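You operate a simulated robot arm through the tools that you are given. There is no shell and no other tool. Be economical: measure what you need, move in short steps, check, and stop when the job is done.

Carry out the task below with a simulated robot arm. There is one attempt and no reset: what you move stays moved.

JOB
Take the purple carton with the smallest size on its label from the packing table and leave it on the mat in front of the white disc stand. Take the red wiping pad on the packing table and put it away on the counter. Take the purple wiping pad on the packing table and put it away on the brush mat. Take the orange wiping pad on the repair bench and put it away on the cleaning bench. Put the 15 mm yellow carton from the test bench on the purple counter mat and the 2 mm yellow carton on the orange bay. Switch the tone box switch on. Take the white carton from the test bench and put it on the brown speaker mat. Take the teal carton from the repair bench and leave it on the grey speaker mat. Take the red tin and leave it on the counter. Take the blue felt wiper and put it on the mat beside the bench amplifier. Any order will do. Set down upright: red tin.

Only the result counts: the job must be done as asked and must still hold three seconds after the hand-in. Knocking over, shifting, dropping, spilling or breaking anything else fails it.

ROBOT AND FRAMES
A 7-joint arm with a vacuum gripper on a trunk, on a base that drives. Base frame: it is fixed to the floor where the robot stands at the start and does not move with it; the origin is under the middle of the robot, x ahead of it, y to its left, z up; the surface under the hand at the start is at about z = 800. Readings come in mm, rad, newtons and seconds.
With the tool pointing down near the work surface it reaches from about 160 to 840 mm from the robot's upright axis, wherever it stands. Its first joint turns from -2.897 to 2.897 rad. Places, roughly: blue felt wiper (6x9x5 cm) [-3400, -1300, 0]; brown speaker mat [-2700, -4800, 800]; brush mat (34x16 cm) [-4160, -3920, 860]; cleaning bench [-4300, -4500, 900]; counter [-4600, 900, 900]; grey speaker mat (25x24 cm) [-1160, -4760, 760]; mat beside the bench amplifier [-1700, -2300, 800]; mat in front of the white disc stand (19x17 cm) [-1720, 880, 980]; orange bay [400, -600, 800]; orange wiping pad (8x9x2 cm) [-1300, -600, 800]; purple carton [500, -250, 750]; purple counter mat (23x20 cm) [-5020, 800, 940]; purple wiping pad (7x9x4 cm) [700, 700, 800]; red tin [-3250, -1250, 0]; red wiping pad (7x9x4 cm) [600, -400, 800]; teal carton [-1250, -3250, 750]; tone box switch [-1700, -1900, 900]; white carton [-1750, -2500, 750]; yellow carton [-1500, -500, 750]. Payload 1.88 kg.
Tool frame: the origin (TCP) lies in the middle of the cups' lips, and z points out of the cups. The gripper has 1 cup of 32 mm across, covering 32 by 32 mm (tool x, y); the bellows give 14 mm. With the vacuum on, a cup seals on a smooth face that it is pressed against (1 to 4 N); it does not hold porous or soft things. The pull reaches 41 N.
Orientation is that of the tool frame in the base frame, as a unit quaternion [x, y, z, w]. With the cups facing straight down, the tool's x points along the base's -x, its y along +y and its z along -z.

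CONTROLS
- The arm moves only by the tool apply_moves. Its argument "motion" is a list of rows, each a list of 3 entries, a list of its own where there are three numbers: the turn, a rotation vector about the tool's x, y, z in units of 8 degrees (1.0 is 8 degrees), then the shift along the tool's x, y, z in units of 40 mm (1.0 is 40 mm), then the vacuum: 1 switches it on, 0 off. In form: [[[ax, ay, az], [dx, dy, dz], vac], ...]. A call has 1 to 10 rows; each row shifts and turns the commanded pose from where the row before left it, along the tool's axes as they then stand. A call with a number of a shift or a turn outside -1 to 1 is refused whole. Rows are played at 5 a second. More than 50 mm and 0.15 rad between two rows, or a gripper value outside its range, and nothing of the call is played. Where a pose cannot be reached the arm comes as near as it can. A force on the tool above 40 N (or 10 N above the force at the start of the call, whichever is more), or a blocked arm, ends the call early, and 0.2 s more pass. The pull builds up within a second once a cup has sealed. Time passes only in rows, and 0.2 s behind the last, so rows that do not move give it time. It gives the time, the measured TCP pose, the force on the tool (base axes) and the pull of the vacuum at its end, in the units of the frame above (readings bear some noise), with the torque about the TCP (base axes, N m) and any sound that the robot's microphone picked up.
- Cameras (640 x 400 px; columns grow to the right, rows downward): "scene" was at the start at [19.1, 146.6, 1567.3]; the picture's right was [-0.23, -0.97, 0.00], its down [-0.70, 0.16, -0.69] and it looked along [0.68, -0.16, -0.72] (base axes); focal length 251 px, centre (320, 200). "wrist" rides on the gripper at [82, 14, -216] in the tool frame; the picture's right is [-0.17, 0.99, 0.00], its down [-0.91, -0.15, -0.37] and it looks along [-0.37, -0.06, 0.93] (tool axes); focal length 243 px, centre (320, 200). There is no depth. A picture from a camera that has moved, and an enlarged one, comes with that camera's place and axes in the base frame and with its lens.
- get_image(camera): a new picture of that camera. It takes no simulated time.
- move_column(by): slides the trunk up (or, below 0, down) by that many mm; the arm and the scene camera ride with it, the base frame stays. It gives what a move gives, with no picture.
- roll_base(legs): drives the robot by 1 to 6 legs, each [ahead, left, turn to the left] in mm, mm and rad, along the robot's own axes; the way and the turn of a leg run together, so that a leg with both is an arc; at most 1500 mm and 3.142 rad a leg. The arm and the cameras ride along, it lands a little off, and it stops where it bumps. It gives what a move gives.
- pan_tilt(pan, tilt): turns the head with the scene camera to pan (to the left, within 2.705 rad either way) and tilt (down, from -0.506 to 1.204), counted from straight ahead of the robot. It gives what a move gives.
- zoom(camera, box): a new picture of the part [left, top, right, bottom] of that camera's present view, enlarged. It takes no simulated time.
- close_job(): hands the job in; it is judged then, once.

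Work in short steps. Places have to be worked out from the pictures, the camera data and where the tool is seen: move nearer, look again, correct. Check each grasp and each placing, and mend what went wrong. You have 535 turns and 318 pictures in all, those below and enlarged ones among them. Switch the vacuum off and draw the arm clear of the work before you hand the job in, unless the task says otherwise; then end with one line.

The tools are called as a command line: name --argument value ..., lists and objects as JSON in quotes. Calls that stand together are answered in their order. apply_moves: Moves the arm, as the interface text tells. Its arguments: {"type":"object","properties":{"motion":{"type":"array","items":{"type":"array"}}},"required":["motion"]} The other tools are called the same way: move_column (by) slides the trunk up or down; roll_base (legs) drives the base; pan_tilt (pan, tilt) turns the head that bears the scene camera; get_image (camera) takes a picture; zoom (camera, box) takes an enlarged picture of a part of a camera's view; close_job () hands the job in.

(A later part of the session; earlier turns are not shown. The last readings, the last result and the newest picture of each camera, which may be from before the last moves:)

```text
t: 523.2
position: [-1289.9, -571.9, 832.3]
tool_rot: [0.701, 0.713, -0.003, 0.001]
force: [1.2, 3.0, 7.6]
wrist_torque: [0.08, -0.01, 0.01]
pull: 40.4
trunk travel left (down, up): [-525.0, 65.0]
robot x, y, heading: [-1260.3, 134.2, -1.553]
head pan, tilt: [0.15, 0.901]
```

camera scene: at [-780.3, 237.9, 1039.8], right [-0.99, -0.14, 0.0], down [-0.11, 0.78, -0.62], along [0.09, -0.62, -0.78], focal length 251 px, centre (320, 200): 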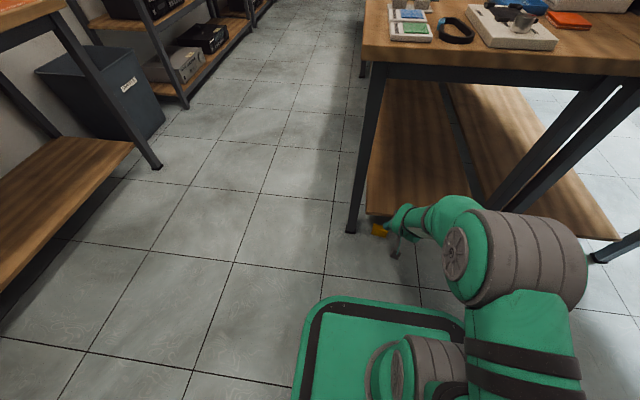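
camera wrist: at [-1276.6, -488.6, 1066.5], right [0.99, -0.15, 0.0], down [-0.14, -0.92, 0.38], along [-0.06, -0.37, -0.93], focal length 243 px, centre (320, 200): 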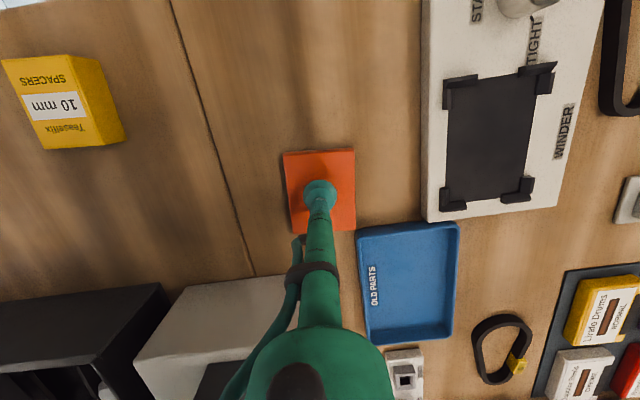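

Sealed. I lift, draw in and drive down the west aisle to look toward the cleaning bench.

apply_moves --motion '[[[0, 0, 0], [0, 0, -0.3], 1], [[0, 0, 0], [0, 0, -0.7], 1], [[0, 0, 0], [0, 0, -1], 1], [[0, 0, 0], [0, 0, -1], 1], [[0, 0, 0], [0, 0, -1], 1], [[0, 0, 0], [0, 0, -1], 1], [[0, 0, 0], [0, 0, -1], 1], [[0, 0, 0], [1, 0, 0], 1], [[0, 0, 0], [1, 0, 0], 1], [[0, 0, 0], [1, 0, 0], 1]]'

apply_moves --motion '[[[0, 0, 0], [1, 0, 0], 1], [[0, 0, 0], [1, 0, 0], 1], [[0, 0, 0], [1, 0, 0], 1], [[0, 0, 0], [1, 0, 0], 1], [[0, 0, 0], [1, 0, 0], 1]]'

roll_base --legs '[[0, -1270, 0], [1500, 0, 0], [1500, 0, 0], [600, 0, 0], [0, 0, -1.585]]'

pan_tilt --pan 0.4 --tilt 0.4

get_image --camera "scene"

```text
t: 525.4
position: [-1292.2, -452.0, 1071.7]
tool_rot: [0.702, 0.712, -0.001, 0.002]
force: [-0.5, 0.4, -0.6]
wrist_torque: [0.02, 0.02, -0.02]
pull: 40.1
trunk travel left (down, up): [-525.0, 65.0]
robot x, y, heading: [-1263.5, 137.0, -1.555]
head pan, tilt: [0.15, 0.901]
```

```text
t: 526.6
position: [-1296.1, -251.3, 1069.7]
tool_rot: [0.701, 0.713, -0.001, 0.001]
force: [-0.1, 0.3, -1.0]
wrist_torque: [0.04, -0.04, -0.02]
pull: 40.4
trunk travel left (down, up): [-525.0, 65.0]
robot x, y, heading: [-1265.3, 134.5, -1.558]
head pan, tilt: [0.15, 0.901]
```

```text
t: 554.0
position: [-2906.9, -3450.1, 1069.4]
tool_rot: [1.0, 0.0, -0.002, -0.001]
force: [0.0, -0.3, 0.6]
wrist_torque: [0.04, 0.03, -0.02]
pull: 41.2
trunk travel left (down, up): [-525.0, 65.0]
robot x, y, heading: [-2519.4, -3486.9, 3.14]
head pan, tilt: [0.15, 0.901]
```

```text
t: 554.9
position: [-2906.6, -3449.2, 1069.8]
tool_rot: [1.0, -0.001, -0.001, -0.001]
force: [-0.1, -0.5, -1.5]
wrist_torque: [0.01, -0.01, -0.02]
pull: 40.9
trunk travel left (down, up): [-525.0, 65.0]
robot x, y, heading: [-2521.3, -3494.0, 3.142]
head pan, tilt: [0.4, 0.4]
```

```text
171 pictures are left
camera scene: at [-2545.9, -3687.1, 1602.7], right [-0.39, 0.92, 0.0], down [0.36, 0.15, -0.92], along [-0.85, -0.36, -0.39], focal length 251 px, centre (320, 200)
```

scene: 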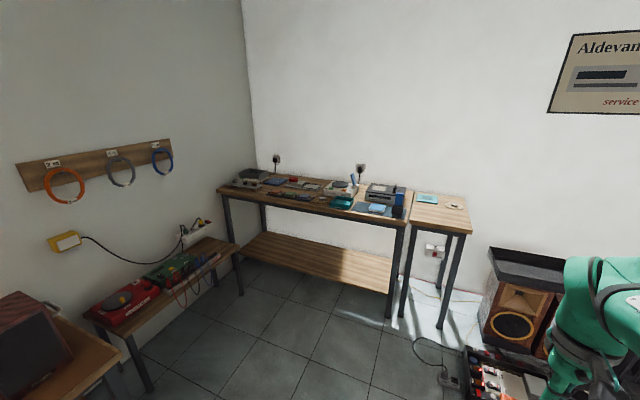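

The cleaning bench is the long one (front edge x≈-4010); the brush mat lies at its right part. I drive: ahead 700, left 760, ahead 320.

roll_base --legs '[[700, 0, 0], [0, 760, 0], [320, 0, 0]]'

pan_tilt --pan 0.1 --tilt 0.65

get_image --camera "scene"

get_image --camera "wrist"

```text
t: 564.1
position: [-3923.2, -4201.0, 1068.7]
tool_rot: [1.0, 0.002, -0.001, -0.001]
force: [0.1, -0.7, -1.1]
wrist_torque: [0.0, -0.01, 0.01]
pull: 40.2
trunk travel left (down, up): [-525.0, 65.0]
robot x, y, heading: [-3535.4, -4240.1, -3.137]
head pan, tilt: [0.4, 0.4]
```

```text
t: 564.9
position: [-3924.2, -4201.6, 1069.4]
tool_rot: [1.0, 0.001, -0.002, 0.0]
force: [-0.5, 0.1, -0.6]
wrist_torque: [0.0, -0.03, 0.0]
pull: 40.1
trunk travel left (down, up): [-525.0, 65.0]
robot x, y, heading: [-3534.3, -4243.5, -3.14]
head pan, tilt: [0.099, 0.649]
```

```text
170 pictures are left
camera scene: at [-3561.8, -4410.6, 1580.3], right [-0.1, 0.99, 0.0], down [0.6, 0.06, -0.8], along [-0.79, -0.08, -0.6], focal length 251 px, centre (320, 200)
```

scene: 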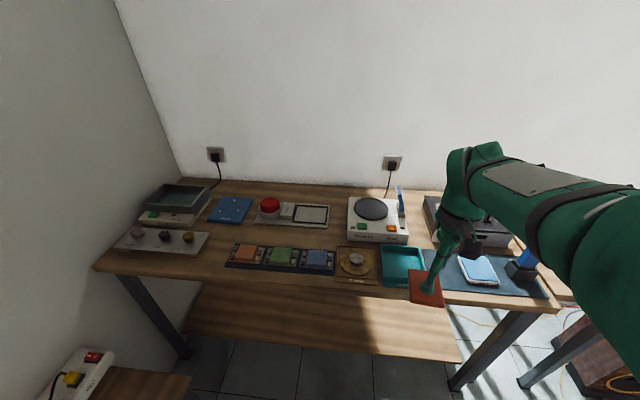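

```text
169 pictures are left
camera wrist: at [-3839.7, -4215.2, 1285.6], right [-0.16, -0.99, 0.0], down [-0.91, 0.15, 0.38], along [-0.37, 0.06, -0.93], focal length 243 px, centre (320, 200)
```

wrist: 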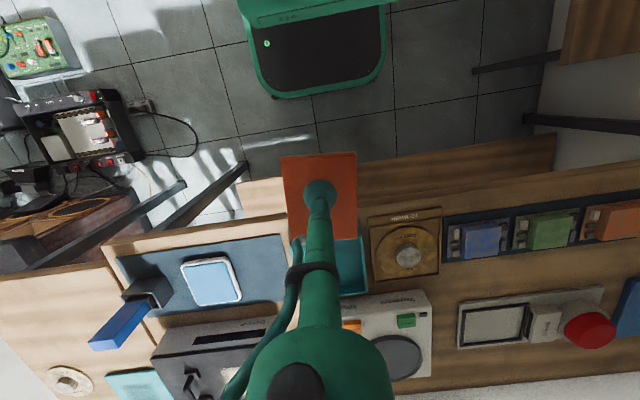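

zoom --camera "scene" --box '[90, 160, 450, 310]'

```text
1.78 times, centred on (270, 235) of scene
camera zoom: at [-3561.8, -4410.6, 1580.3], right [-0.1, 0.99, 0.0], down [0.6, 0.06, -0.8], along [-0.79, -0.08, -0.6], focal length 446 px, centre (409, 138)
```

zoom: 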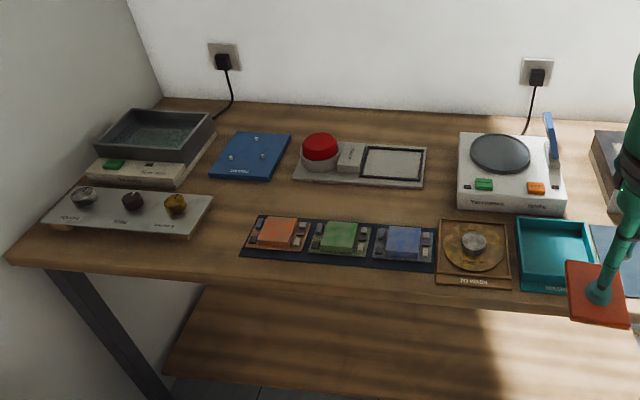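

Bare wood is scarce; the best patch seems near (-4235, -4830) between the knob panel, blue board and module strip. I strafe left 560 mm for a close look.

roll_base --legs '[[0, 560, 0]]'

apply_moves --motion '[[[0, 0, 0], [-1, 0, 0], 1], [[0, 0, 0], [-1, 0, 0], 1], [[0, 0, 0], [-1, 0, 0], 1], [[0, 0, 0], [-1, 0, 0], 1]]'

get_image --camera "wrist"

get_image --camera "scene"

```text
t: 568.2
position: [-3921.5, -4767.5, 1070.0]
tool_rot: [1.0, 0.003, -0.002, -0.001]
force: [-0.6, 0.6, 0.3]
wrist_torque: [0.01, 0.03, 0.0]
pull: 40.5
trunk travel left (down, up): [-525.0, 65.0]
robot x, y, heading: [-3533.0, -4802.3, -3.139]
head pan, tilt: [0.099, 0.649]
```

```text
t: 569.2
position: [-4083.0, -4767.7, 1070.2]
tool_rot: [1.0, 0.003, -0.001, 0.0]
force: [0.4, -0.1, -0.9]
wrist_torque: [-0.01, 0.02, -0.03]
pull: 40.9
trunk travel left (down, up): [-525.0, 65.0]
robot x, y, heading: [-3534.5, -4799.8, -3.137]
head pan, tilt: [0.099, 0.649]
```

```text
167 pictures are left
camera wrist: at [-3998.5, -4780.8, 1285.9], right [-0.16, -0.99, 0.0], down [-0.91, 0.15, 0.38], along [-0.37, 0.06, -0.93], focal length 243 px, centre (320, 200)
```

wrist: 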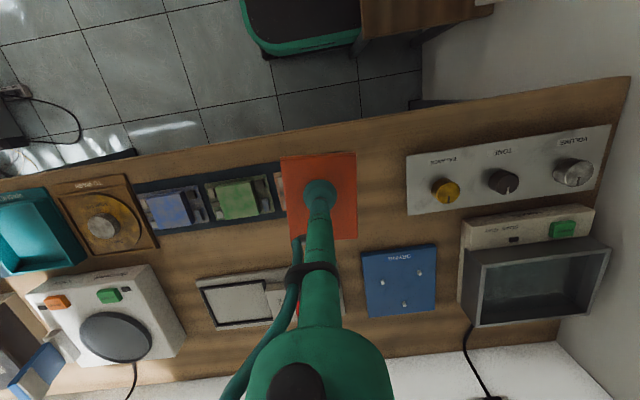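

```text
166 pictures are left
camera scene: at [-3559.4, -4974.8, 1580.2], right [-0.1, 0.99, 0.0], down [0.6, 0.06, -0.8], along [-0.79, -0.08, -0.6], focal length 251 px, centre (320, 200)
```

scene: 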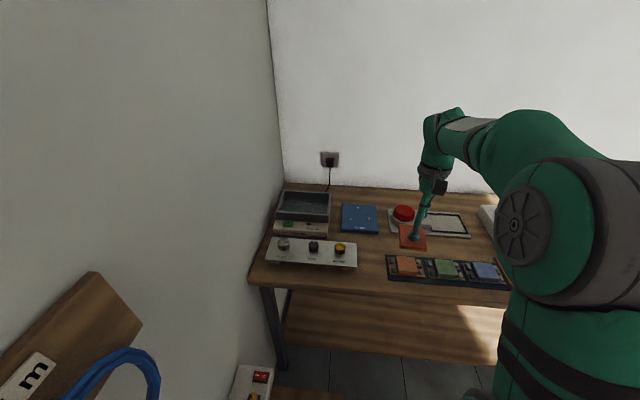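

The gap between knob panel and module strip looks ~100 mm wide. I swing the tool aside to measure it unobstructed.

apply_moves --motion '[[[0, 0, 0], [0, -1, 0], 1], [[0, 0, 0], [0, -1, 0], 1], [[0, 0, 0], [0, -1, 0], 1]]'

get_image --camera "wrist"

zoom --camera "scene" --box '[240, 170, 520, 310]'

```text
t: 570.0
position: [-4082.7, -4647.7, 1069.7]
tool_rot: [1.0, 0.003, -0.001, 0.0]
force: [0.0, 0.2, -0.6]
wrist_torque: [0.0, 0.03, -0.02]
pull: 41.2
trunk travel left (down, up): [-525.0, 65.0]
robot x, y, heading: [-3535.1, -4802.4, -3.138]
head pan, tilt: [0.099, 0.649]
```

```text
165 pictures are left
camera wrist: at [-3998.5, -4660.8, 1285.6], right [-0.16, -0.99, 0.0], down [-0.91, 0.15, 0.38], along [-0.37, 0.06, -0.93], focal length 243 px, centre (320, 200)
```

wrist: 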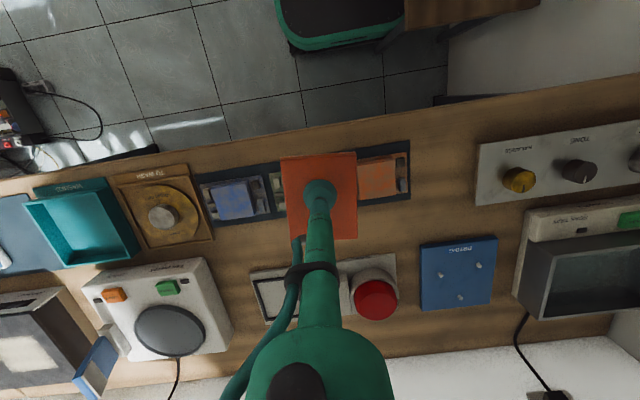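

```text
2.29 times, centred on (380, 240) of scene
camera zoom: at [-3559.3, -4974.8, 1580.2], right [-0.1, 0.99, 0.0], down [0.6, 0.06, -0.8], along [-0.79, -0.08, -0.6], focal length 574 px, centre (183, 109)
```

zoom: 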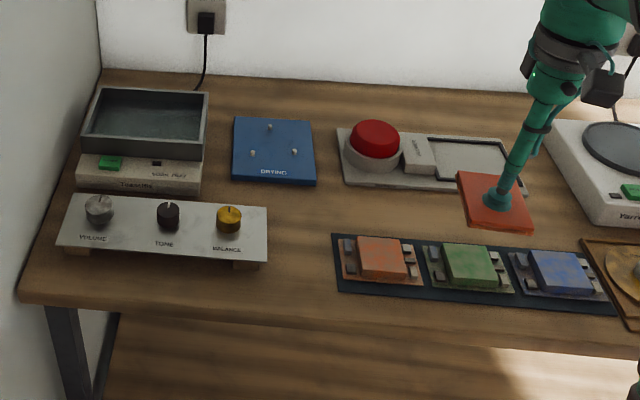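

The gap is y -4908..-4802 (106 mm). I aim for the pad centre (-4172, -4855) and turn it 4.5° square.

apply_moves --motion '[[[0, 0, 0], [-0.37, 0.863, 0], 1], [[0, 0, 0], [-0.37, 0.863, 0], 1], [[0, 0, 0], [-0.37, 0.863, 0], 1], [[0, 0, 0], [-0.37, 0.863, 0], 1], [[0, 0, 0], [-0.37, 0.863, 0], 1], [[0, 0, 0], [-0.37, 0.863, 0], 1], [[0, 0, -0.56], [0, 0, 0.5], 1], [[0, 0, 0], [0, 0, 1], 1]]'

get_image --camera "wrist"

zoom --camera "scene" --box '[240, 170, 520, 310]'

```text
t: 571.8
position: [-4170.8, -4857.2, 1010.1]
tool_rot: [0.999, 0.043, -0.002, 0.0]
force: [0.4, -0.1, -1.0]
wrist_torque: [0.01, 0.03, 0.02]
pull: 40.4
trunk travel left (down, up): [-525.0, 65.0]
robot x, y, heading: [-3529.6, -4805.8, -3.141]
head pan, tilt: [0.099, 0.649]
```

```text
163 pictures are left
camera wrist: at [-4086.2, -4862.9, 1226.1], right [-0.08, -1.0, 0.0], down [-0.92, 0.08, 0.38], along [-0.38, 0.03, -0.93], focal length 243 px, centre (320, 200)
```

wrist: 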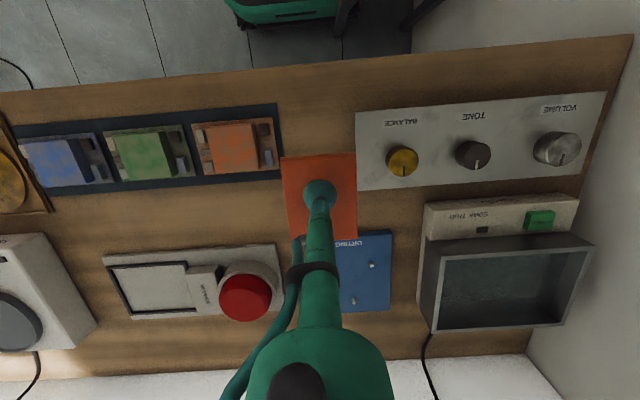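

```text
2.29 times, centred on (380, 240) of scene
camera zoom: at [-3559.1, -4974.7, 1580.3], right [-0.1, 0.99, 0.0], down [0.6, 0.06, -0.8], along [-0.79, -0.08, -0.6], focal length 574 px, centre (183, 109)
```

zoom: 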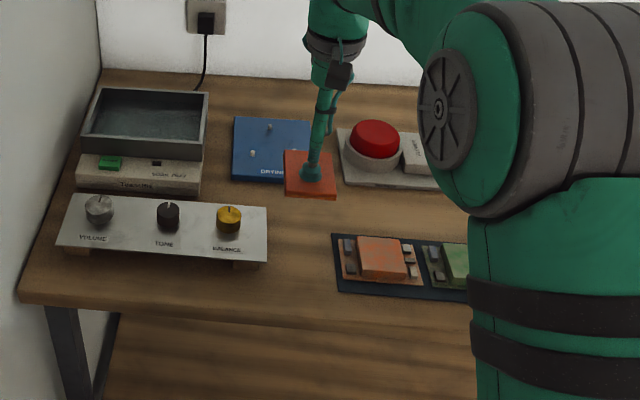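

Margins about 20 and 12 mm; I nudge 4 mm and lower to z≈910.

apply_moves --motion '[[[0, 0, 0], [0, -0.1, 1], 1], [[0, 0, 0], [0, 0, 1], 1], [[0, 0, 0], [0, 0, 0.5], 1]]'

get_image --camera "wrist"

```text
t: 572.6
position: [-4171.5, -4851.9, 909.5]
tool_rot: [0.999, 0.043, -0.002, 0.0]
force: [0.7, -0.5, -0.1]
wrist_torque: [-0.01, 0.02, 0.0]
pull: 40.6
trunk travel left (down, up): [-525.0, 65.0]
robot x, y, heading: [-3535.9, -4806.1, -3.136]
head pan, tilt: [0.099, 0.649]
```

```text
161 pictures are left
camera wrist: at [-4086.8, -4857.6, 1125.8], right [-0.08, -1.0, 0.0], down [-0.92, 0.08, 0.38], along [-0.38, 0.03, -0.93], focal length 243 px, centre (320, 200)
```

wrist: 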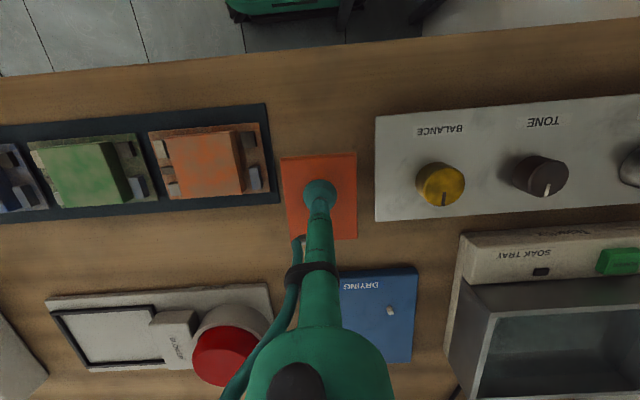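

The pad sits closer to the strip; I shift 8 mm back toward the panel and creep down.

apply_moves --motion '[[[0, 0, 0], [0, 0.2, 0], 1], [[0, 0, 0], [0, 0, 0.15], 1], [[0, 0, 0], [0, 0, 0.1], 1]]'

```text
t: 573.4
position: [-4170.0, -4860.9, 901.6]
tool_rot: [0.999, 0.042, -0.002, 0.0]
force: [0.3, 0.9, 0.2]
wrist_torque: [0.0, -0.02, 0.01]
pull: 40.2
trunk travel left (down, up): [-525.0, 65.0]
robot x, y, heading: [-3534.1, -4804.1, -3.134]
head pan, tilt: [0.099, 0.649]
```

apply_moves --motion '[[[0, 0, 0], [0, 0, 0.1], 1], [[0, 0, 0], [0, 0, 0.1], 1]]'

get_image --camera "wrist"

```text
t: 574.0
position: [-4170.5, -4860.8, 892.3]
tool_rot: [0.999, 0.042, -0.001, 0.0]
force: [0.3, 0.9, -0.6]
wrist_torque: [0.02, -0.01, -0.01]
pull: 41.0
trunk travel left (down, up): [-525.0, 65.0]
robot x, y, heading: [-3533.8, -4803.7, -3.139]
head pan, tilt: [0.099, 0.649]
```

```text
160 pictures are left
camera wrist: at [-4085.6, -4866.2, 1108.1], right [-0.08, -1.0, 0.0], down [-0.92, 0.08, 0.38], along [-0.38, 0.03, -0.93], focal length 243 px, centre (320, 200)
```

wrist: 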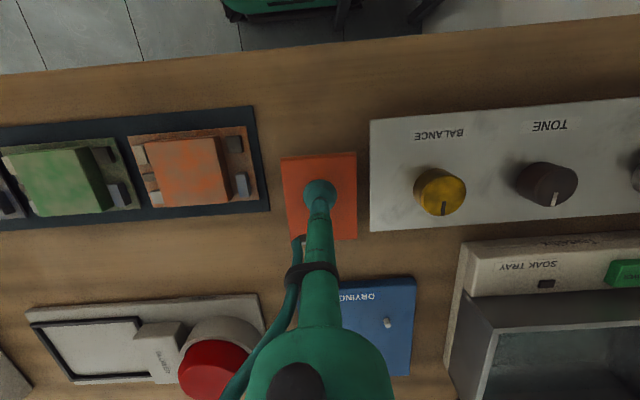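

Centred in the gap. I continue down.

apply_moves --motion '[[[0, 0, 0], [0, 0, 0.1], 1], [[0, 0, 0], [0, 0, 0.1], 1]]'

```text
t: 574.6
position: [-4169.4, -4860.2, 883.4]
tool_rot: [0.999, 0.042, -0.002, 0.0]
force: [0.1, 0.6, -0.9]
wrist_torque: [0.01, 0.03, -0.03]
pull: 40.8
trunk travel left (down, up): [-525.0, 65.0]
robot x, y, heading: [-3535.7, -4802.8, -3.138]
head pan, tilt: [0.099, 0.649]
```

apply_moves --motion '[[[0, 0, 0], [0, 0, 0.1], 1], [[0, 0, 0], [0, 0, 0.1], 1]]'

```text
t: 575.2
position: [-4169.2, -4860.1, 876.9]
tool_rot: [0.999, 0.042, -0.001, 0.0]
force: [0.2, -0.1, -0.4]
wrist_torque: [0.0, 0.0, 0.01]
pull: 40.6
trunk travel left (down, up): [-525.0, 65.0]
robot x, y, heading: [-3533.7, -4804.6, -3.139]
head pan, tilt: [0.099, 0.649]
```

apply_moves --motion '[[[0, 0, 0], [0, 0, 0.1], 1], [[0, 0, 0], [0, 0, 0.1], 1]]'

```text
t: 575.8
position: [-4170.0, -4860.6, 873.7]
tool_rot: [0.999, 0.043, -0.005, 0.0]
force: [6.4, -0.2, 22.6]
wrist_torque: [-0.04, -0.22, -0.06]
pull: 41.1
trunk travel left (down, up): [-525.0, 65.0]
robot x, y, heading: [-3533.1, -4802.5, -3.134]
head pan, tilt: [0.099, 0.649]
```

Contact. I ease, release and rise.

apply_moves --motion '[[[0, 0, 0], [0, 0, -0.1], 1], [[0, 0, 0], [0, 0, 0], 0], [[0, 0, 0], [0, 0, 0], 0], [[0, 0, 0], [0, 0, 0], 0], [[0, 0, 0], [0, 0, 0], 0], [[0, 0, 0], [0, 0, -0.3], 0], [[0, 0, 0], [0, 0, -0.7], 0], [[0, 0, 0], [0, 0, -1], 0], [[0, 0, 0], [0, 0, -1], 0], [[0, 0, 0], [0, 0, -1], 0]]'

get_image --camera "wrist"

```text
t: 578.0
position: [-4169.1, -4860.1, 1034.6]
tool_rot: [0.999, 0.042, -0.002, 0.0]
force: [0.5, -0.6, 0.3]
wrist_torque: [-0.03, 0.0, -0.01]
pull: 0.0
trunk travel left (down, up): [-525.0, 65.0]
robot x, y, heading: [-3531.9, -4805.3, -3.135]
head pan, tilt: [0.099, 0.649]
```

```text
159 pictures are left
camera wrist: at [-4084.4, -4867.6, 1249.9], right [-0.08, -1.0, 0.0], down [-0.92, 0.08, 0.38], along [-0.38, 0.03, -0.93], focal length 243 px, centre (320, 200)
```

wrist: 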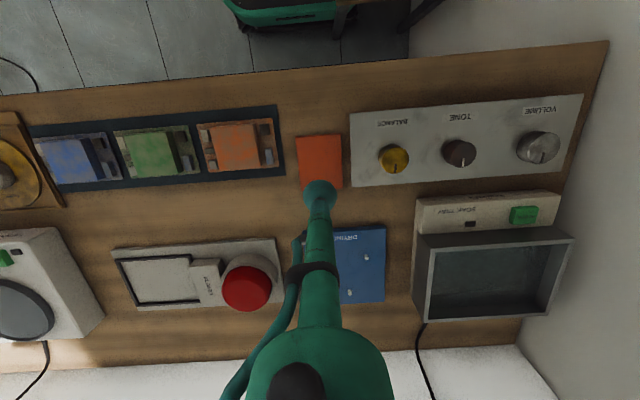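

Orange pad placed well. I square the tool, draw in and return for the purple pad.

apply_moves --motion '[[[0, 0, 0.56], [0, 0, -0.5], 0], [[0, 0, 0], [1, 0, 0], 0], [[0, 0, 0], [1, 0, 0], 0], [[0, 0, 0], [1, 0, 0], 0], [[0, 0, 0], [1, 0, 0], 0], [[0, 0, 0], [1, 0, 0], 0], [[0, 0, 0], [1, 0, 0], 0]]'

roll_base --legs '[[0, -560, 0], [-320, 0, 0], [0, -760, 0], [-700, 0, 0], [0, -1500, 0], [0, -1500, 0]]'

roll_base --legs '[[0, -650, 0], [0, 0, 3.141]]'

```text
t: 579.6
position: [-3928.6, -4859.2, 1052.6]
tool_rot: [1.0, 0.003, -0.001, 0.0]
force: [-0.3, 0.3, 0.4]
wrist_torque: [0.03, -0.02, -0.03]
pull: 0.0
trunk travel left (down, up): [-525.0, 65.0]
robot x, y, heading: [-3532.7, -4803.6, -3.138]
head pan, tilt: [0.099, 0.649]
```

```text
t: 605.8
position: [-2925.2, -512.8, 1051.3]
tool_rot: [1.0, 0.0, -0.001, 0.001]
force: [0.1, -0.6, 0.0]
wrist_torque: [0.03, -0.06, -0.01]
pull: 0.1
trunk travel left (down, up): [-525.0, 65.0]
robot x, y, heading: [-2530.3, -457.3, 3.139]
head pan, tilt: [0.099, 0.649]
```

```text
t: 616.7
position: [-2130.7, 225.1, 1052.4]
tool_rot: [0.019, 1.0, -0.001, 0.002]
force: [0.6, 0.4, 0.4]
wrist_torque: [0.01, -0.01, 0.02]
pull: 0.1
trunk travel left (down, up): [-525.0, 65.0]
robot x, y, heading: [-2527.8, 188.2, -0.045]
head pan, tilt: [0.099, 0.649]
```

roll_base --legs '[[0, 0, 0.045], [1500, 0, 0], [1020, 0, 0], [0, 350, 0]]'

get_image --camera "wrist"

get_image --camera "scene"

```text
t: 631.2
position: [374.7, 613.2, 1052.8]
tool_rot: [-0.007, 1.0, 0.0, 0.002]
force: [-0.6, 1.0, -0.4]
wrist_torque: [-0.02, 0.0, -0.02]
pull: 0.0
trunk travel left (down, up): [-525.0, 65.0]
robot x, y, heading: [-23.6, 557.2, 0.012]
head pan, tilt: [0.099, 0.649]
```

```text
158 pictures are left
camera wrist: at [291.2, 625.9, 1267.9], right [0.15, 0.99, 0.0], down [0.92, -0.14, 0.38], along [0.37, -0.06, -0.93], focal length 243 px, centre (320, 200)
```

wrist: 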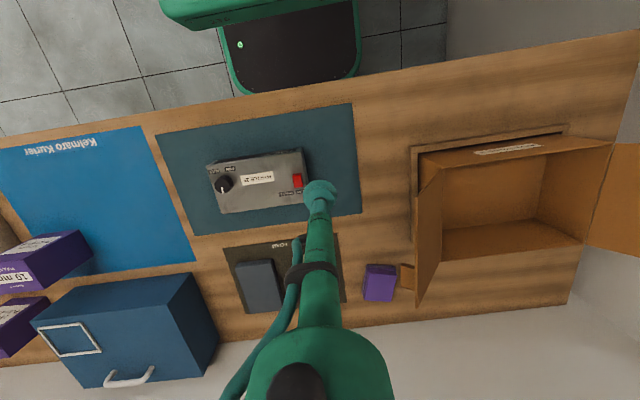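

```text
157 pictures are left
camera scene: at [4.6, 727.6, 1580.2], right [0.11, -0.99, 0.0], down [-0.6, -0.07, -0.8], along [0.79, 0.09, -0.6], focal length 251 px, centre (320, 200)
```

scene: 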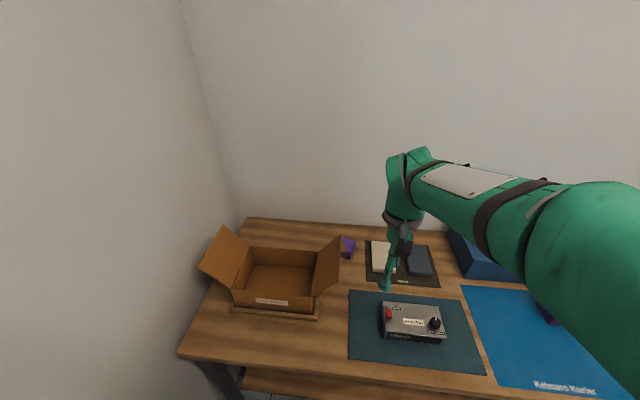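

Purple pad ≈ (690, 702), beside the box flap (top corner ≈ (590, 728, 985)). I move above the pad at z 1052.

apply_moves --motion '[[[0, 0, 0], [-0.985, 0.2, 0], 0], [[0, 0, 0], [-0.985, 0.2, 0], 0], [[0, 0, 0], [-0.985, 0.2, 0], 0], [[0, 0, 0], [-0.985, 0.25, 0], 0], [[0, 0, 0], [-0.985, 0.25, 0], 0], [[0, 0, 0], [-0.985, 0.3, 0], 0], [[0, 0, 0], [-0.985, 0.35, 0], 0], [[0, 0, 0], [-0.985, 0.35, 0], 0]]'

get_image --camera "wrist"

zoom --camera "scene" --box '[240, 150, 480, 330]'

```text
t: 633.0
position: [685.7, 700.8, 1052.8]
tool_rot: [-0.007, 1.0, 0.0, 0.002]
force: [-0.2, 0.1, 0.1]
wrist_torque: [0.0, -0.02, -0.03]
pull: 0.1
trunk travel left (down, up): [-525.0, 65.0]
robot x, y, heading: [-18.6, 555.2, 0.016]
head pan, tilt: [0.099, 0.649]
```

```text
156 pictures are left
camera wrist: at [605.1, 714.2, 1268.8], right [0.15, 0.99, 0.0], down [0.92, -0.14, 0.38], along [0.37, -0.06, -0.93], focal length 243 px, centre (320, 200)
```

wrist: 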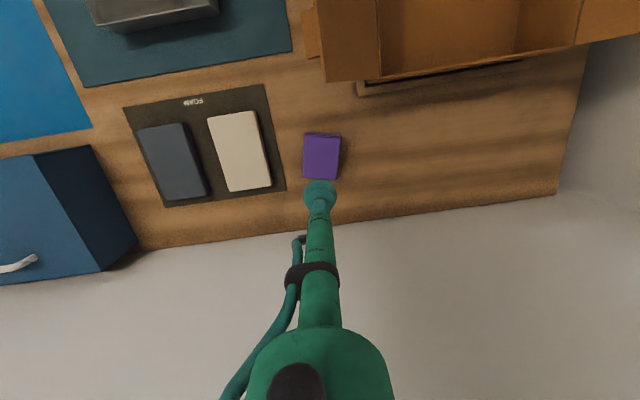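

```text
2.22 times, centred on (360, 240) of scene
camera zoom: at [5.1, 727.7, 1580.2], right [0.11, -0.99, 0.0], down [-0.6, -0.07, -0.8], along [0.79, 0.09, -0.6], focal length 558 px, centre (231, 111)
```

zoom: 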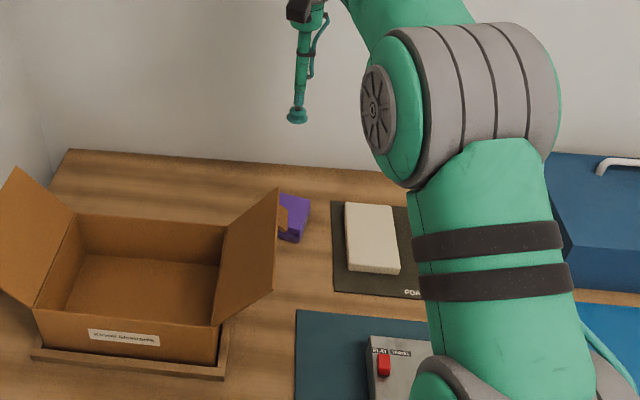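

The wrist camera would pass ~60 mm over the flap; to be safe I shift 12 mm forward and yaw the tool 60° so the camera swings clear, then check.

apply_moves --motion '[[[0, 0, 0], [-0.3, 0, 0], 0], [[0, 0, -1], [0, 0, 0], 0], [[0, 0, -1], [0, 0, 0], 0], [[0, 0, -1], [0, 0, 0], 0], [[0, 0, -1], [0, 0, 0], 0], [[0, 0, -1], [0, 0, 0], 0], [[0, 0, -1], [0, 0, 0], 0], [[0, 0, -1], [0, 0, 0], 0], [[0, 0, 0], [0, 0, 1], 0], [[0, 0, 0], [0, 0, 1], 0]]'

get_image --camera "wrist"

```text
t: 635.2
position: [699.9, 701.6, 972.5]
tool_rot: [-0.475, 0.88, 0.0, 0.001]
force: [0.3, -0.3, 0.2]
wrist_torque: [-0.02, 0.01, 0.0]
pull: 0.0
trunk travel left (down, up): [-525.0, 65.0]
robot x, y, heading: [-19.4, 556.2, 0.013]
head pan, tilt: [0.099, 0.649]
```

```text
154 pictures are left
camera wrist: at [643.2, 641.0, 1188.0], right [-0.73, 0.68, 0.0], down [0.63, 0.68, 0.38], along [0.26, 0.28, -0.93], focal length 243 px, centre (320, 200)
```

wrist: 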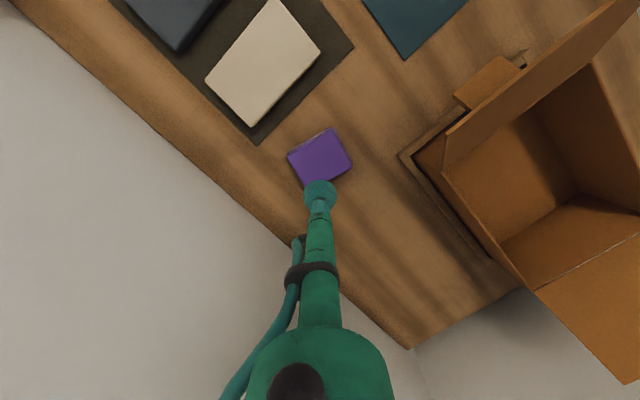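

apply_moves --motion '[[[0, 0, 0], [0.08, 0, 1], 0], [[0, 0, 0], [0, 0, 1], 0], [[0, 0, 0], [0, 0, 0.6], 1], [[0, 0, 0], [0, 0, 0.3], 1]]'

```text
t: 636.2
position: [696.3, 699.1, 857.2]
tool_rot: [-0.475, 0.88, -0.001, 0.001]
force: [0.0, 0.2, -0.5]
wrist_torque: [0.01, -0.01, -0.02]
pull: 0.1
trunk travel left (down, up): [-525.0, 65.0]
robot x, y, heading: [-19.5, 552.4, 0.011]
head pan, tilt: [0.099, 0.649]
```

apply_moves --motion '[[[0, 0, 0], [0, 0, 0.25], 1], [[0, 0, 0], [0, 0, 0.15], 1], [[0, 0, 0], [0, 0, 0.1], 1]]'

```text
t: 637.0
position: [698.9, 698.8, 837.2]
tool_rot: [-0.476, 0.879, 0.0, 0.001]
force: [1.2, 0.0, -0.2]
wrist_torque: [0.0, 0.01, 0.01]
pull: 40.7
trunk travel left (down, up): [-525.0, 65.0]
robot x, y, heading: [-21.6, 549.7, 0.01]
head pan, tilt: [0.099, 0.649]
```

Sealed. I lift, un-yaw and draw in.

apply_moves --motion '[[[0, 0, 0], [0, 0, -0.5], 1], [[0, 0, 0], [0, 0, -1], 1], [[0, 0, 0], [0, 0, -1], 1], [[0, 0, 0], [0, 0, -1], 1], [[0, 0, 0], [0, 0, -1], 1], [[0, 0, 0], [0, 0, -1], 1], [[0, 0, 0], [0, 0, -1], 1], [[0, 0, 1], [0, 0, 0], 1], [[0, 0, 1], [0, 0, 0], 1], [[0, 0, 1], [0, 0, 0], 1]]'

apply_moves --motion '[[[0, 0, 1], [0, 0, 0], 1], [[0, 0, 1], [0, 0, 0], 1], [[0, 0, 1], [0, 0, 0], 1], [[0, 0, 1], [0, 0, 0], 1], [[0, 0, 0], [0.8, -0.6, 0], 1], [[0, 0, 0], [0.8, -0.6, 0], 1], [[0, 0, 0], [0.9, -0.4, 0], 1], [[0, 0, 0], [1, -0.2, 0], 1], [[0, 0, 0], [1, -0.2, 0], 1], [[0, 0, 0], [1, 0, 0], 1]]'

apply_moves --motion '[[[0, 0, 0], [1, 0, 0], 1], [[0, 0, 0], [1, 0, 0], 1]]'

get_image --camera "wrist"

```text
t: 639.2
position: [697.2, 699.2, 1096.9]
tool_rot: [-0.282, 0.96, -0.001, 0.002]
force: [-0.5, 0.2, -0.6]
wrist_torque: [0.01, 0.03, 0.03]
pull: 41.2
trunk travel left (down, up): [-525.0, 65.0]
robot x, y, heading: [-23.0, 551.6, 0.014]
head pan, tilt: [0.099, 0.649]
```

```text
t: 641.4
position: [477.1, 613.7, 1096.5]
tool_rot: [-0.006, 1.0, 0.0, 0.001]
force: [0.8, -0.2, -0.9]
wrist_torque: [0.0, 0.04, -0.01]
pull: 40.3
trunk travel left (down, up): [-525.0, 65.0]
robot x, y, heading: [-20.5, 551.8, 0.01]
head pan, tilt: [0.099, 0.649]
```

```text
t: 642.0
position: [397.9, 615.5, 1096.6]
tool_rot: [-0.007, 1.0, 0.001, 0.002]
force: [-0.1, -0.1, 0.0]
wrist_torque: [0.0, 0.01, 0.01]
pull: 40.9
trunk travel left (down, up): [-525.0, 65.0]
robot x, y, heading: [-19.1, 553.3, 0.016]
head pan, tilt: [0.099, 0.649]
```

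```text
153 pictures are left
camera wrist: at [315.7, 627.2, 1311.8], right [0.15, 0.99, 0.0], down [0.92, -0.14, 0.38], along [0.37, -0.06, -0.93], focal length 243 px, centre (320, 200)
```

wrist: 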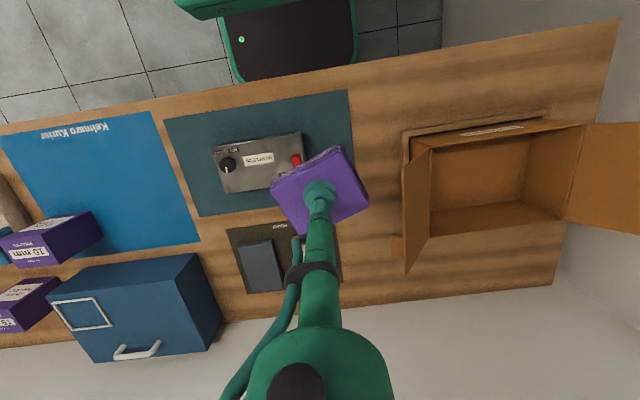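

I drive: right 400, back 2530, then south 3650 along the west aisle.

roll_base --legs '[[0, -400, -0.014], [-1500, 0, 0], [-1030, 0, 0], [0, -1500, 0], [0, -1500, 0], [0, -650, 0]]'

roll_base --legs '[[0, 0, 3.141]]'

```text
t: 673.7
position: [-2148.9, -3428.3, 1096.2]
tool_rot: [0.003, 1.0, -0.001, 0.003]
force: [-0.6, -0.5, -1.0]
wrist_torque: [-0.04, -0.04, -0.01]
pull: 40.5
trunk travel left (down, up): [-525.0, 65.0]
robot x, y, heading: [-2566.8, -3479.0, -0.01]
head pan, tilt: [0.099, 0.649]
```

```text
t: 681.4
position: [-2990.2, -3530.5, 1095.1]
tool_rot: [1.0, -0.006, -0.002, 0.0]
force: [-0.6, 1.1, -0.6]
wrist_torque: [0.0, 0.0, -0.02]
pull: 41.0
trunk travel left (down, up): [-525.0, 65.0]
robot x, y, heading: [-2571.3, -3480.0, 3.127]
head pan, tilt: [0.099, 0.649]
```

roll_base --legs '[[650, 0, 0.014], [0, 550, 0], [310, 0, 0]]'

get_image --camera "wrist"

get_image --camera "scene"

```text
t: 689.5
position: [-3941.5, -4081.8, 1095.6]
tool_rot: [1.0, -0.001, -0.002, -0.001]
force: [-0.4, -0.1, -0.5]
wrist_torque: [0.03, -0.01, 0.02]
pull: 40.7
trunk travel left (down, up): [-525.0, 65.0]
robot x, y, heading: [-3524.4, -4028.9, 3.137]
head pan, tilt: [0.099, 0.649]
```

```text
152 pictures are left
camera wrist: at [-3857.3, -4095.1, 1311.6], right [-0.17, -0.99, 0.0], down [-0.91, 0.15, 0.38], along [-0.37, 0.06, -0.93], focal length 243 px, centre (320, 200)
```

wrist: 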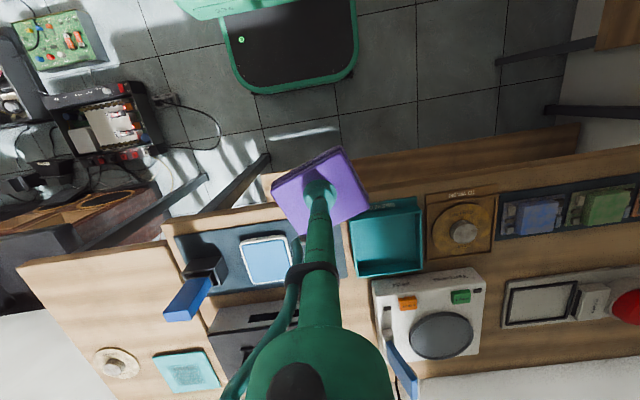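

```text
151 pictures are left
camera scene: at [-3547.0, -4198.9, 1580.2], right [-0.1, 1.0, 0.0], down [0.6, 0.06, -0.8], along [-0.79, -0.08, -0.6], focal length 251 px, centre (320, 200)
```

scene: 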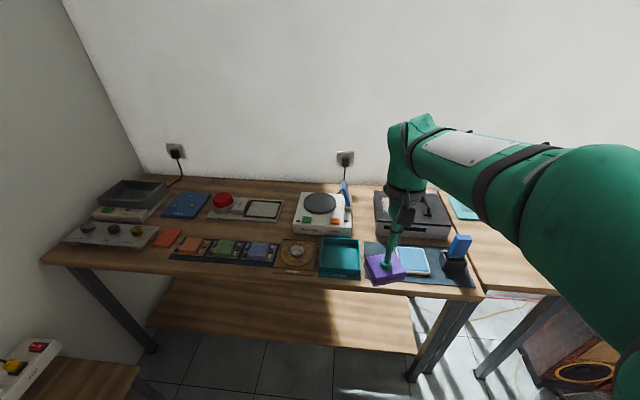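

The brush mat's free part lies between its light-blue pad and the teal tray. I shift the tool aside to see it clearly.

apply_moves --motion '[[[0, 0, 0], [0, 1, 0], 1], [[0, 0, 0], [0, 1, 0], 1], [[0, 0, 0], [0, 1, 0], 1], [[0, 0, 0], [-1, 0.5, 0], 1], [[0, 0, 0], [-1, 0, 0], 1]]'

get_image --camera "wrist"

zoom --camera "wrist" --box '[80, 120, 320, 280]'

```text
t: 690.6
position: [-4022.7, -4222.7, 1096.8]
tool_rot: [1.0, 0.0, -0.001, 0.0]
force: [-0.4, 0.0, -1.5]
wrist_torque: [0.03, -0.01, 0.01]
pull: 40.6
trunk travel left (down, up): [-525.0, 65.0]
robot x, y, heading: [-3522.9, -4029.9, 3.139]
head pan, tilt: [0.099, 0.649]
```

```text
150 pictures are left
camera wrist: at [-3938.6, -4235.6, 1313.2], right [-0.17, -0.99, 0.0], down [-0.91, 0.15, 0.38], along [-0.37, 0.06, -0.93], focal length 243 px, centre (320, 200)
```

wrist: 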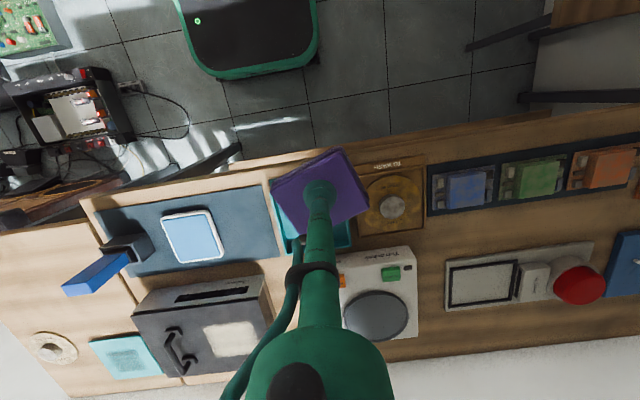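

```text
2.50 times, centred on (200, 200) of wrist
camera zoom: at [-3938.6, -4235.6, 1313.2], right [-0.17, -0.99, 0.0], down [-0.91, 0.15, 0.38], along [-0.37, 0.06, -0.93], focal length 606 px, centre (620, 200)
```

zoom: 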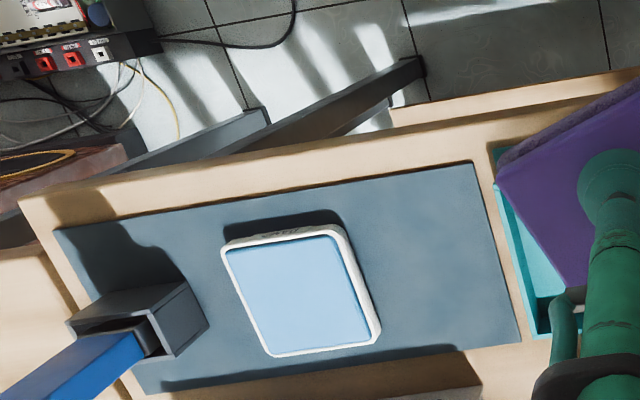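

Free part of mat: y -4090..-3986, x -4240..-4080. I go to (-4155, -4039) and turn the pad 73.5° so its short side lies across.

apply_moves --motion '[[[0, 0, 0], [-0.66, -0.916, 0], 1], [[0, 0, 0], [-0.66, -0.916, 0], 1], [[0, 0, 0], [-0.66, -0.916, 0], 1], [[0, 0, 0], [-0.66, -0.916, 0], 1], [[0, 0, 0], [-0.66, -0.916, 0], 1], [[0, 0, -1], [0, 0, 0], 1], [[0, 0, -1], [0, 0, 0], 1], [[0, 0, -1], [0, 0, 0], 1], [[0, 0, -1], [0, 0, 0], 1], [[0, 0, -1], [0, 0, 0], 1]]'

apply_moves --motion '[[[0, 0, -1], [0, 0, 0], 1], [[0, 0, -1], [0, 0, 0], 1], [[0, 0, -1], [0, 0, 0], 1], [[0, 0, -1], [0, 0, 0], 1], [[0, 0, -0.2], [0, 0, 1], 1]]'

get_image --camera "wrist"

zoom --camera "scene" --box '[300, 150, 520, 310]'

```text
t: 692.9
position: [-4152.5, -4038.3, 1095.9]
tool_rot: [0.939, 0.343, -0.001, 0.0]
force: [-0.3, -0.4, -0.7]
wrist_torque: [0.02, -0.01, 0.0]
pull: 40.7
trunk travel left (down, up): [-525.0, 65.0]
robot x, y, heading: [-3524.9, -4026.3, 3.144]
head pan, tilt: [0.099, 0.649]
```

```text
t: 694.0
position: [-4154.0, -4039.3, 1056.4]
tool_rot: [0.8, 0.6, -0.002, -0.001]
force: [0.0, -0.3, -0.9]
wrist_torque: [0.02, -0.01, -0.03]
pull: 41.0
trunk travel left (down, up): [-525.0, 65.0]
robot x, y, heading: [-3521.4, -4028.5, 3.141]
head pan, tilt: [0.099, 0.649]
```

```text
148 pictures are left
camera wrist: at [-4115.1, -3963.2, 1272.7], right [0.9, -0.44, 0.0], down [-0.4, -0.83, 0.38], along [-0.17, -0.34, -0.93], focal length 243 px, centre (320, 200)
```

wrist: 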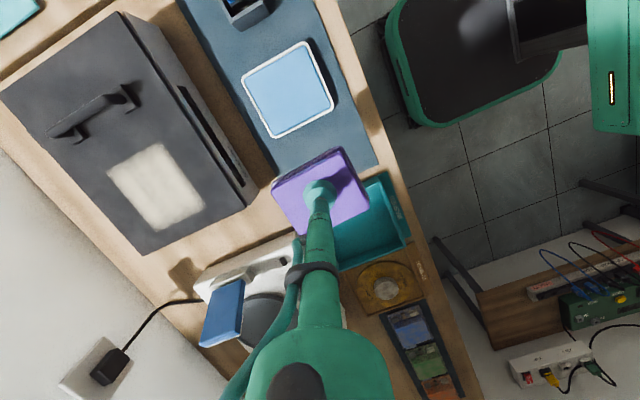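

```text
2.50 times, centred on (410, 230) of scene
camera zoom: at [-3546.8, -4198.9, 1580.3], right [-0.1, 1.0, 0.0], down [0.6, 0.06, -0.8], along [-0.79, -0.08, -0.6], focal length 627 px, centre (95, 125)
```

zoom: 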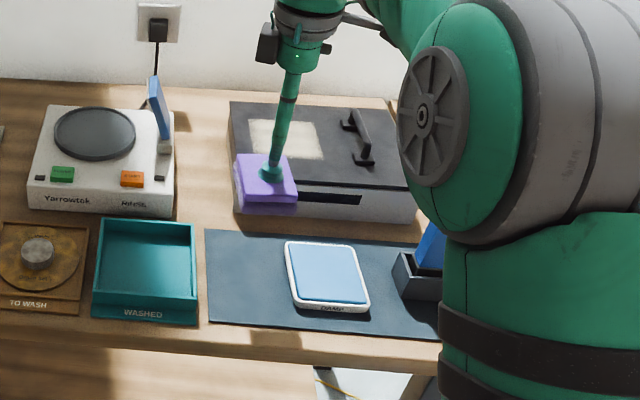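

Long edge is along x now. I lower to z≈935 and check.

apply_moves --motion '[[[0, 0, 0], [0, 0, 1], 1], [[0, 0, 0], [0, 0, 1], 1], [[0, 0, 0], [0, 0, 1], 1]]'

get_image --camera "wrist"

zoom --camera "scene" --box '[300, 150, 520, 310]'

```text
t: 694.9
position: [-4153.9, -4038.6, 935.8]
tool_rot: [0.801, 0.599, -0.001, 0.0]
force: [-0.4, 0.3, -0.5]
wrist_torque: [0.03, -0.03, 0.01]
pull: 41.1
trunk travel left (down, up): [-525.0, 65.0]
robot x, y, heading: [-3519.3, -4029.2, 3.138]
head pan, tilt: [0.099, 0.649]
```

```text
146 pictures are left
camera wrist: at [-4115.9, -3962.9, 1151.6], right [0.9, -0.44, 0.0], down [-0.4, -0.83, 0.38], along [-0.17, -0.34, -0.93], focal length 243 px, centre (320, 200)
```

wrist: 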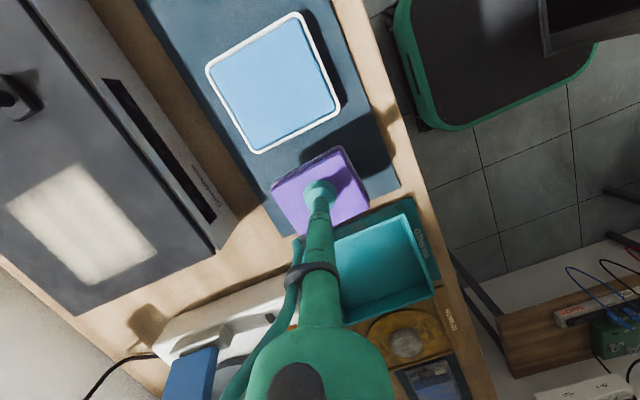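

```text
2.50 times, centred on (410, 230) of scene
camera zoom: at [-3547.0, -4198.9, 1580.3], right [-0.1, 1.0, 0.0], down [0.6, 0.06, -0.8], along [-0.79, -0.08, -0.6], focal length 627 px, centre (95, 125)
```

zoom: 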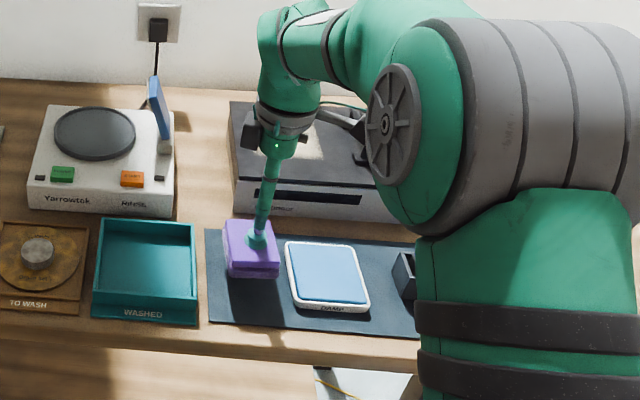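

Well within the mat's free part. I creep down.

apply_moves --motion '[[[0, 0, 0], [0, 0, 0.2], 1], [[0, 0, 0], [0, 0, 0.15], 1], [[0, 0, 0], [0, 0, 0.1], 1]]'

```text
t: 695.6
position: [-4152.4, -4040.2, 918.3]
tool_rot: [0.801, 0.598, -0.002, -0.001]
force: [-0.5, -0.4, -0.8]
wrist_torque: [0.01, -0.02, 0.01]
pull: 40.9
trunk travel left (down, up): [-525.0, 65.0]
robot x, y, heading: [-3519.5, -4028.4, 3.142]
head pan, tilt: [0.099, 0.649]
```

apply_moves --motion '[[[0, 0, 0], [0, 0, 0.1], 1], [[0, 0, 0], [0, 0, 0.1], 1]]'

```text
t: 696.2
position: [-4153.1, -4039.8, 910.1]
tool_rot: [0.801, 0.599, -0.001, -0.001]
force: [0.5, 0.0, -1.3]
wrist_torque: [0.01, 0.02, 0.02]
pull: 40.4
trunk travel left (down, up): [-525.0, 65.0]
robot x, y, heading: [-3522.0, -4031.2, 3.143]
head pan, tilt: [0.099, 0.649]
```

apply_moves --motion '[[[0, 0, 0], [0, 0, 0.1], 1], [[0, 0, 0], [0, 0, 0.1], 1]]'

```text
t: 696.9
position: [-4152.4, -4039.4, 902.2]
tool_rot: [0.8, 0.599, -0.002, 0.0]
force: [0.0, -0.3, -0.2]
wrist_torque: [0.01, 0.0, 0.03]
pull: 41.5
trunk travel left (down, up): [-525.0, 65.0]
robot x, y, heading: [-3523.4, -4026.2, 3.143]
head pan, tilt: [0.099, 0.649]
```

apply_moves --motion '[[[0, 0, 0], [0, 0, 0.1], 1], [[0, 0, 0], [0, 0, 0.1], 1]]'

```text
t: 697.5
position: [-4153.1, -4038.6, 898.4]
tool_rot: [0.801, 0.599, -0.004, -0.001]
force: [6.3, 1.2, 16.9]
wrist_torque: [-0.02, -0.2, -0.01]
pull: 40.3
trunk travel left (down, up): [-525.0, 65.0]
robot x, y, heading: [-3521.0, -4024.0, 3.143]
head pan, tilt: [0.099, 0.649]
```

Contact. I ease, release and rise.

apply_moves --motion '[[[0, 0, 0], [0, 0, -0.06], 1], [[0, 0, 0], [0, 0, 0], 0], [[0, 0, 0], [0, 0, 0], 0], [[0, 0, 0], [0, 0, 0], 0], [[0, 0, 0], [0, 0, 0], 0], [[0, 0, 0], [0, 0, -0.3], 0], [[0, 0, 0], [0, 0, -0.7], 0], [[0, 0, 0], [0, 0, -1], 0], [[0, 0, 0], [0, 0, -1], 0], [[0, 0, 0], [0, 0, -1], 0]]'

get_image --camera "wrist"

zoom --camera "scene" --box '[300, 150, 520, 310]'

```text
t: 699.6
position: [-4153.6, -4038.3, 1057.0]
tool_rot: [0.801, 0.599, -0.001, 0.0]
force: [0.3, -0.9, -0.3]
wrist_torque: [-0.02, 0.01, 0.03]
pull: 0.0
trunk travel left (down, up): [-525.0, 65.0]
robot x, y, heading: [-3520.1, -4027.8, 3.14]
head pan, tilt: [0.099, 0.649]
```

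```text
144 pictures are left
camera wrist: at [-4114.6, -3963.3, 1273.6], right [0.9, -0.44, 0.0], down [-0.41, -0.83, 0.38], along [-0.17, -0.34, -0.93], focal length 243 px, centre (320, 200)
```

wrist: 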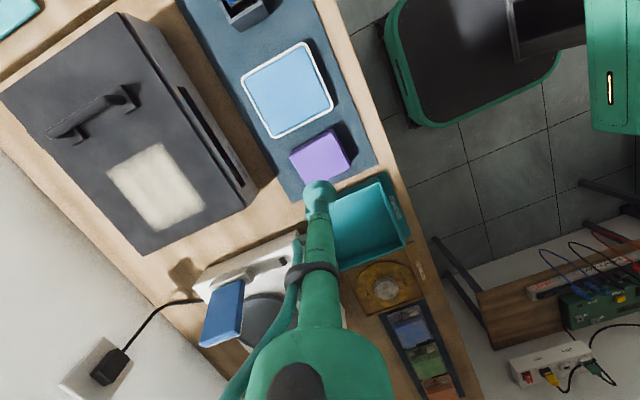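

```text
2.50 times, centred on (410, 230) of scene
camera zoom: at [-3547.0, -4198.9, 1580.2], right [-0.1, 1.0, 0.0], down [0.6, 0.06, -0.8], along [-0.79, -0.08, -0.6], focal length 627 px, centre (95, 125)
```

zoom: 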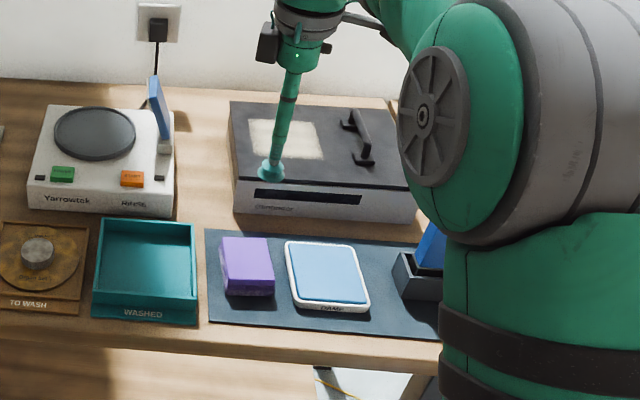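

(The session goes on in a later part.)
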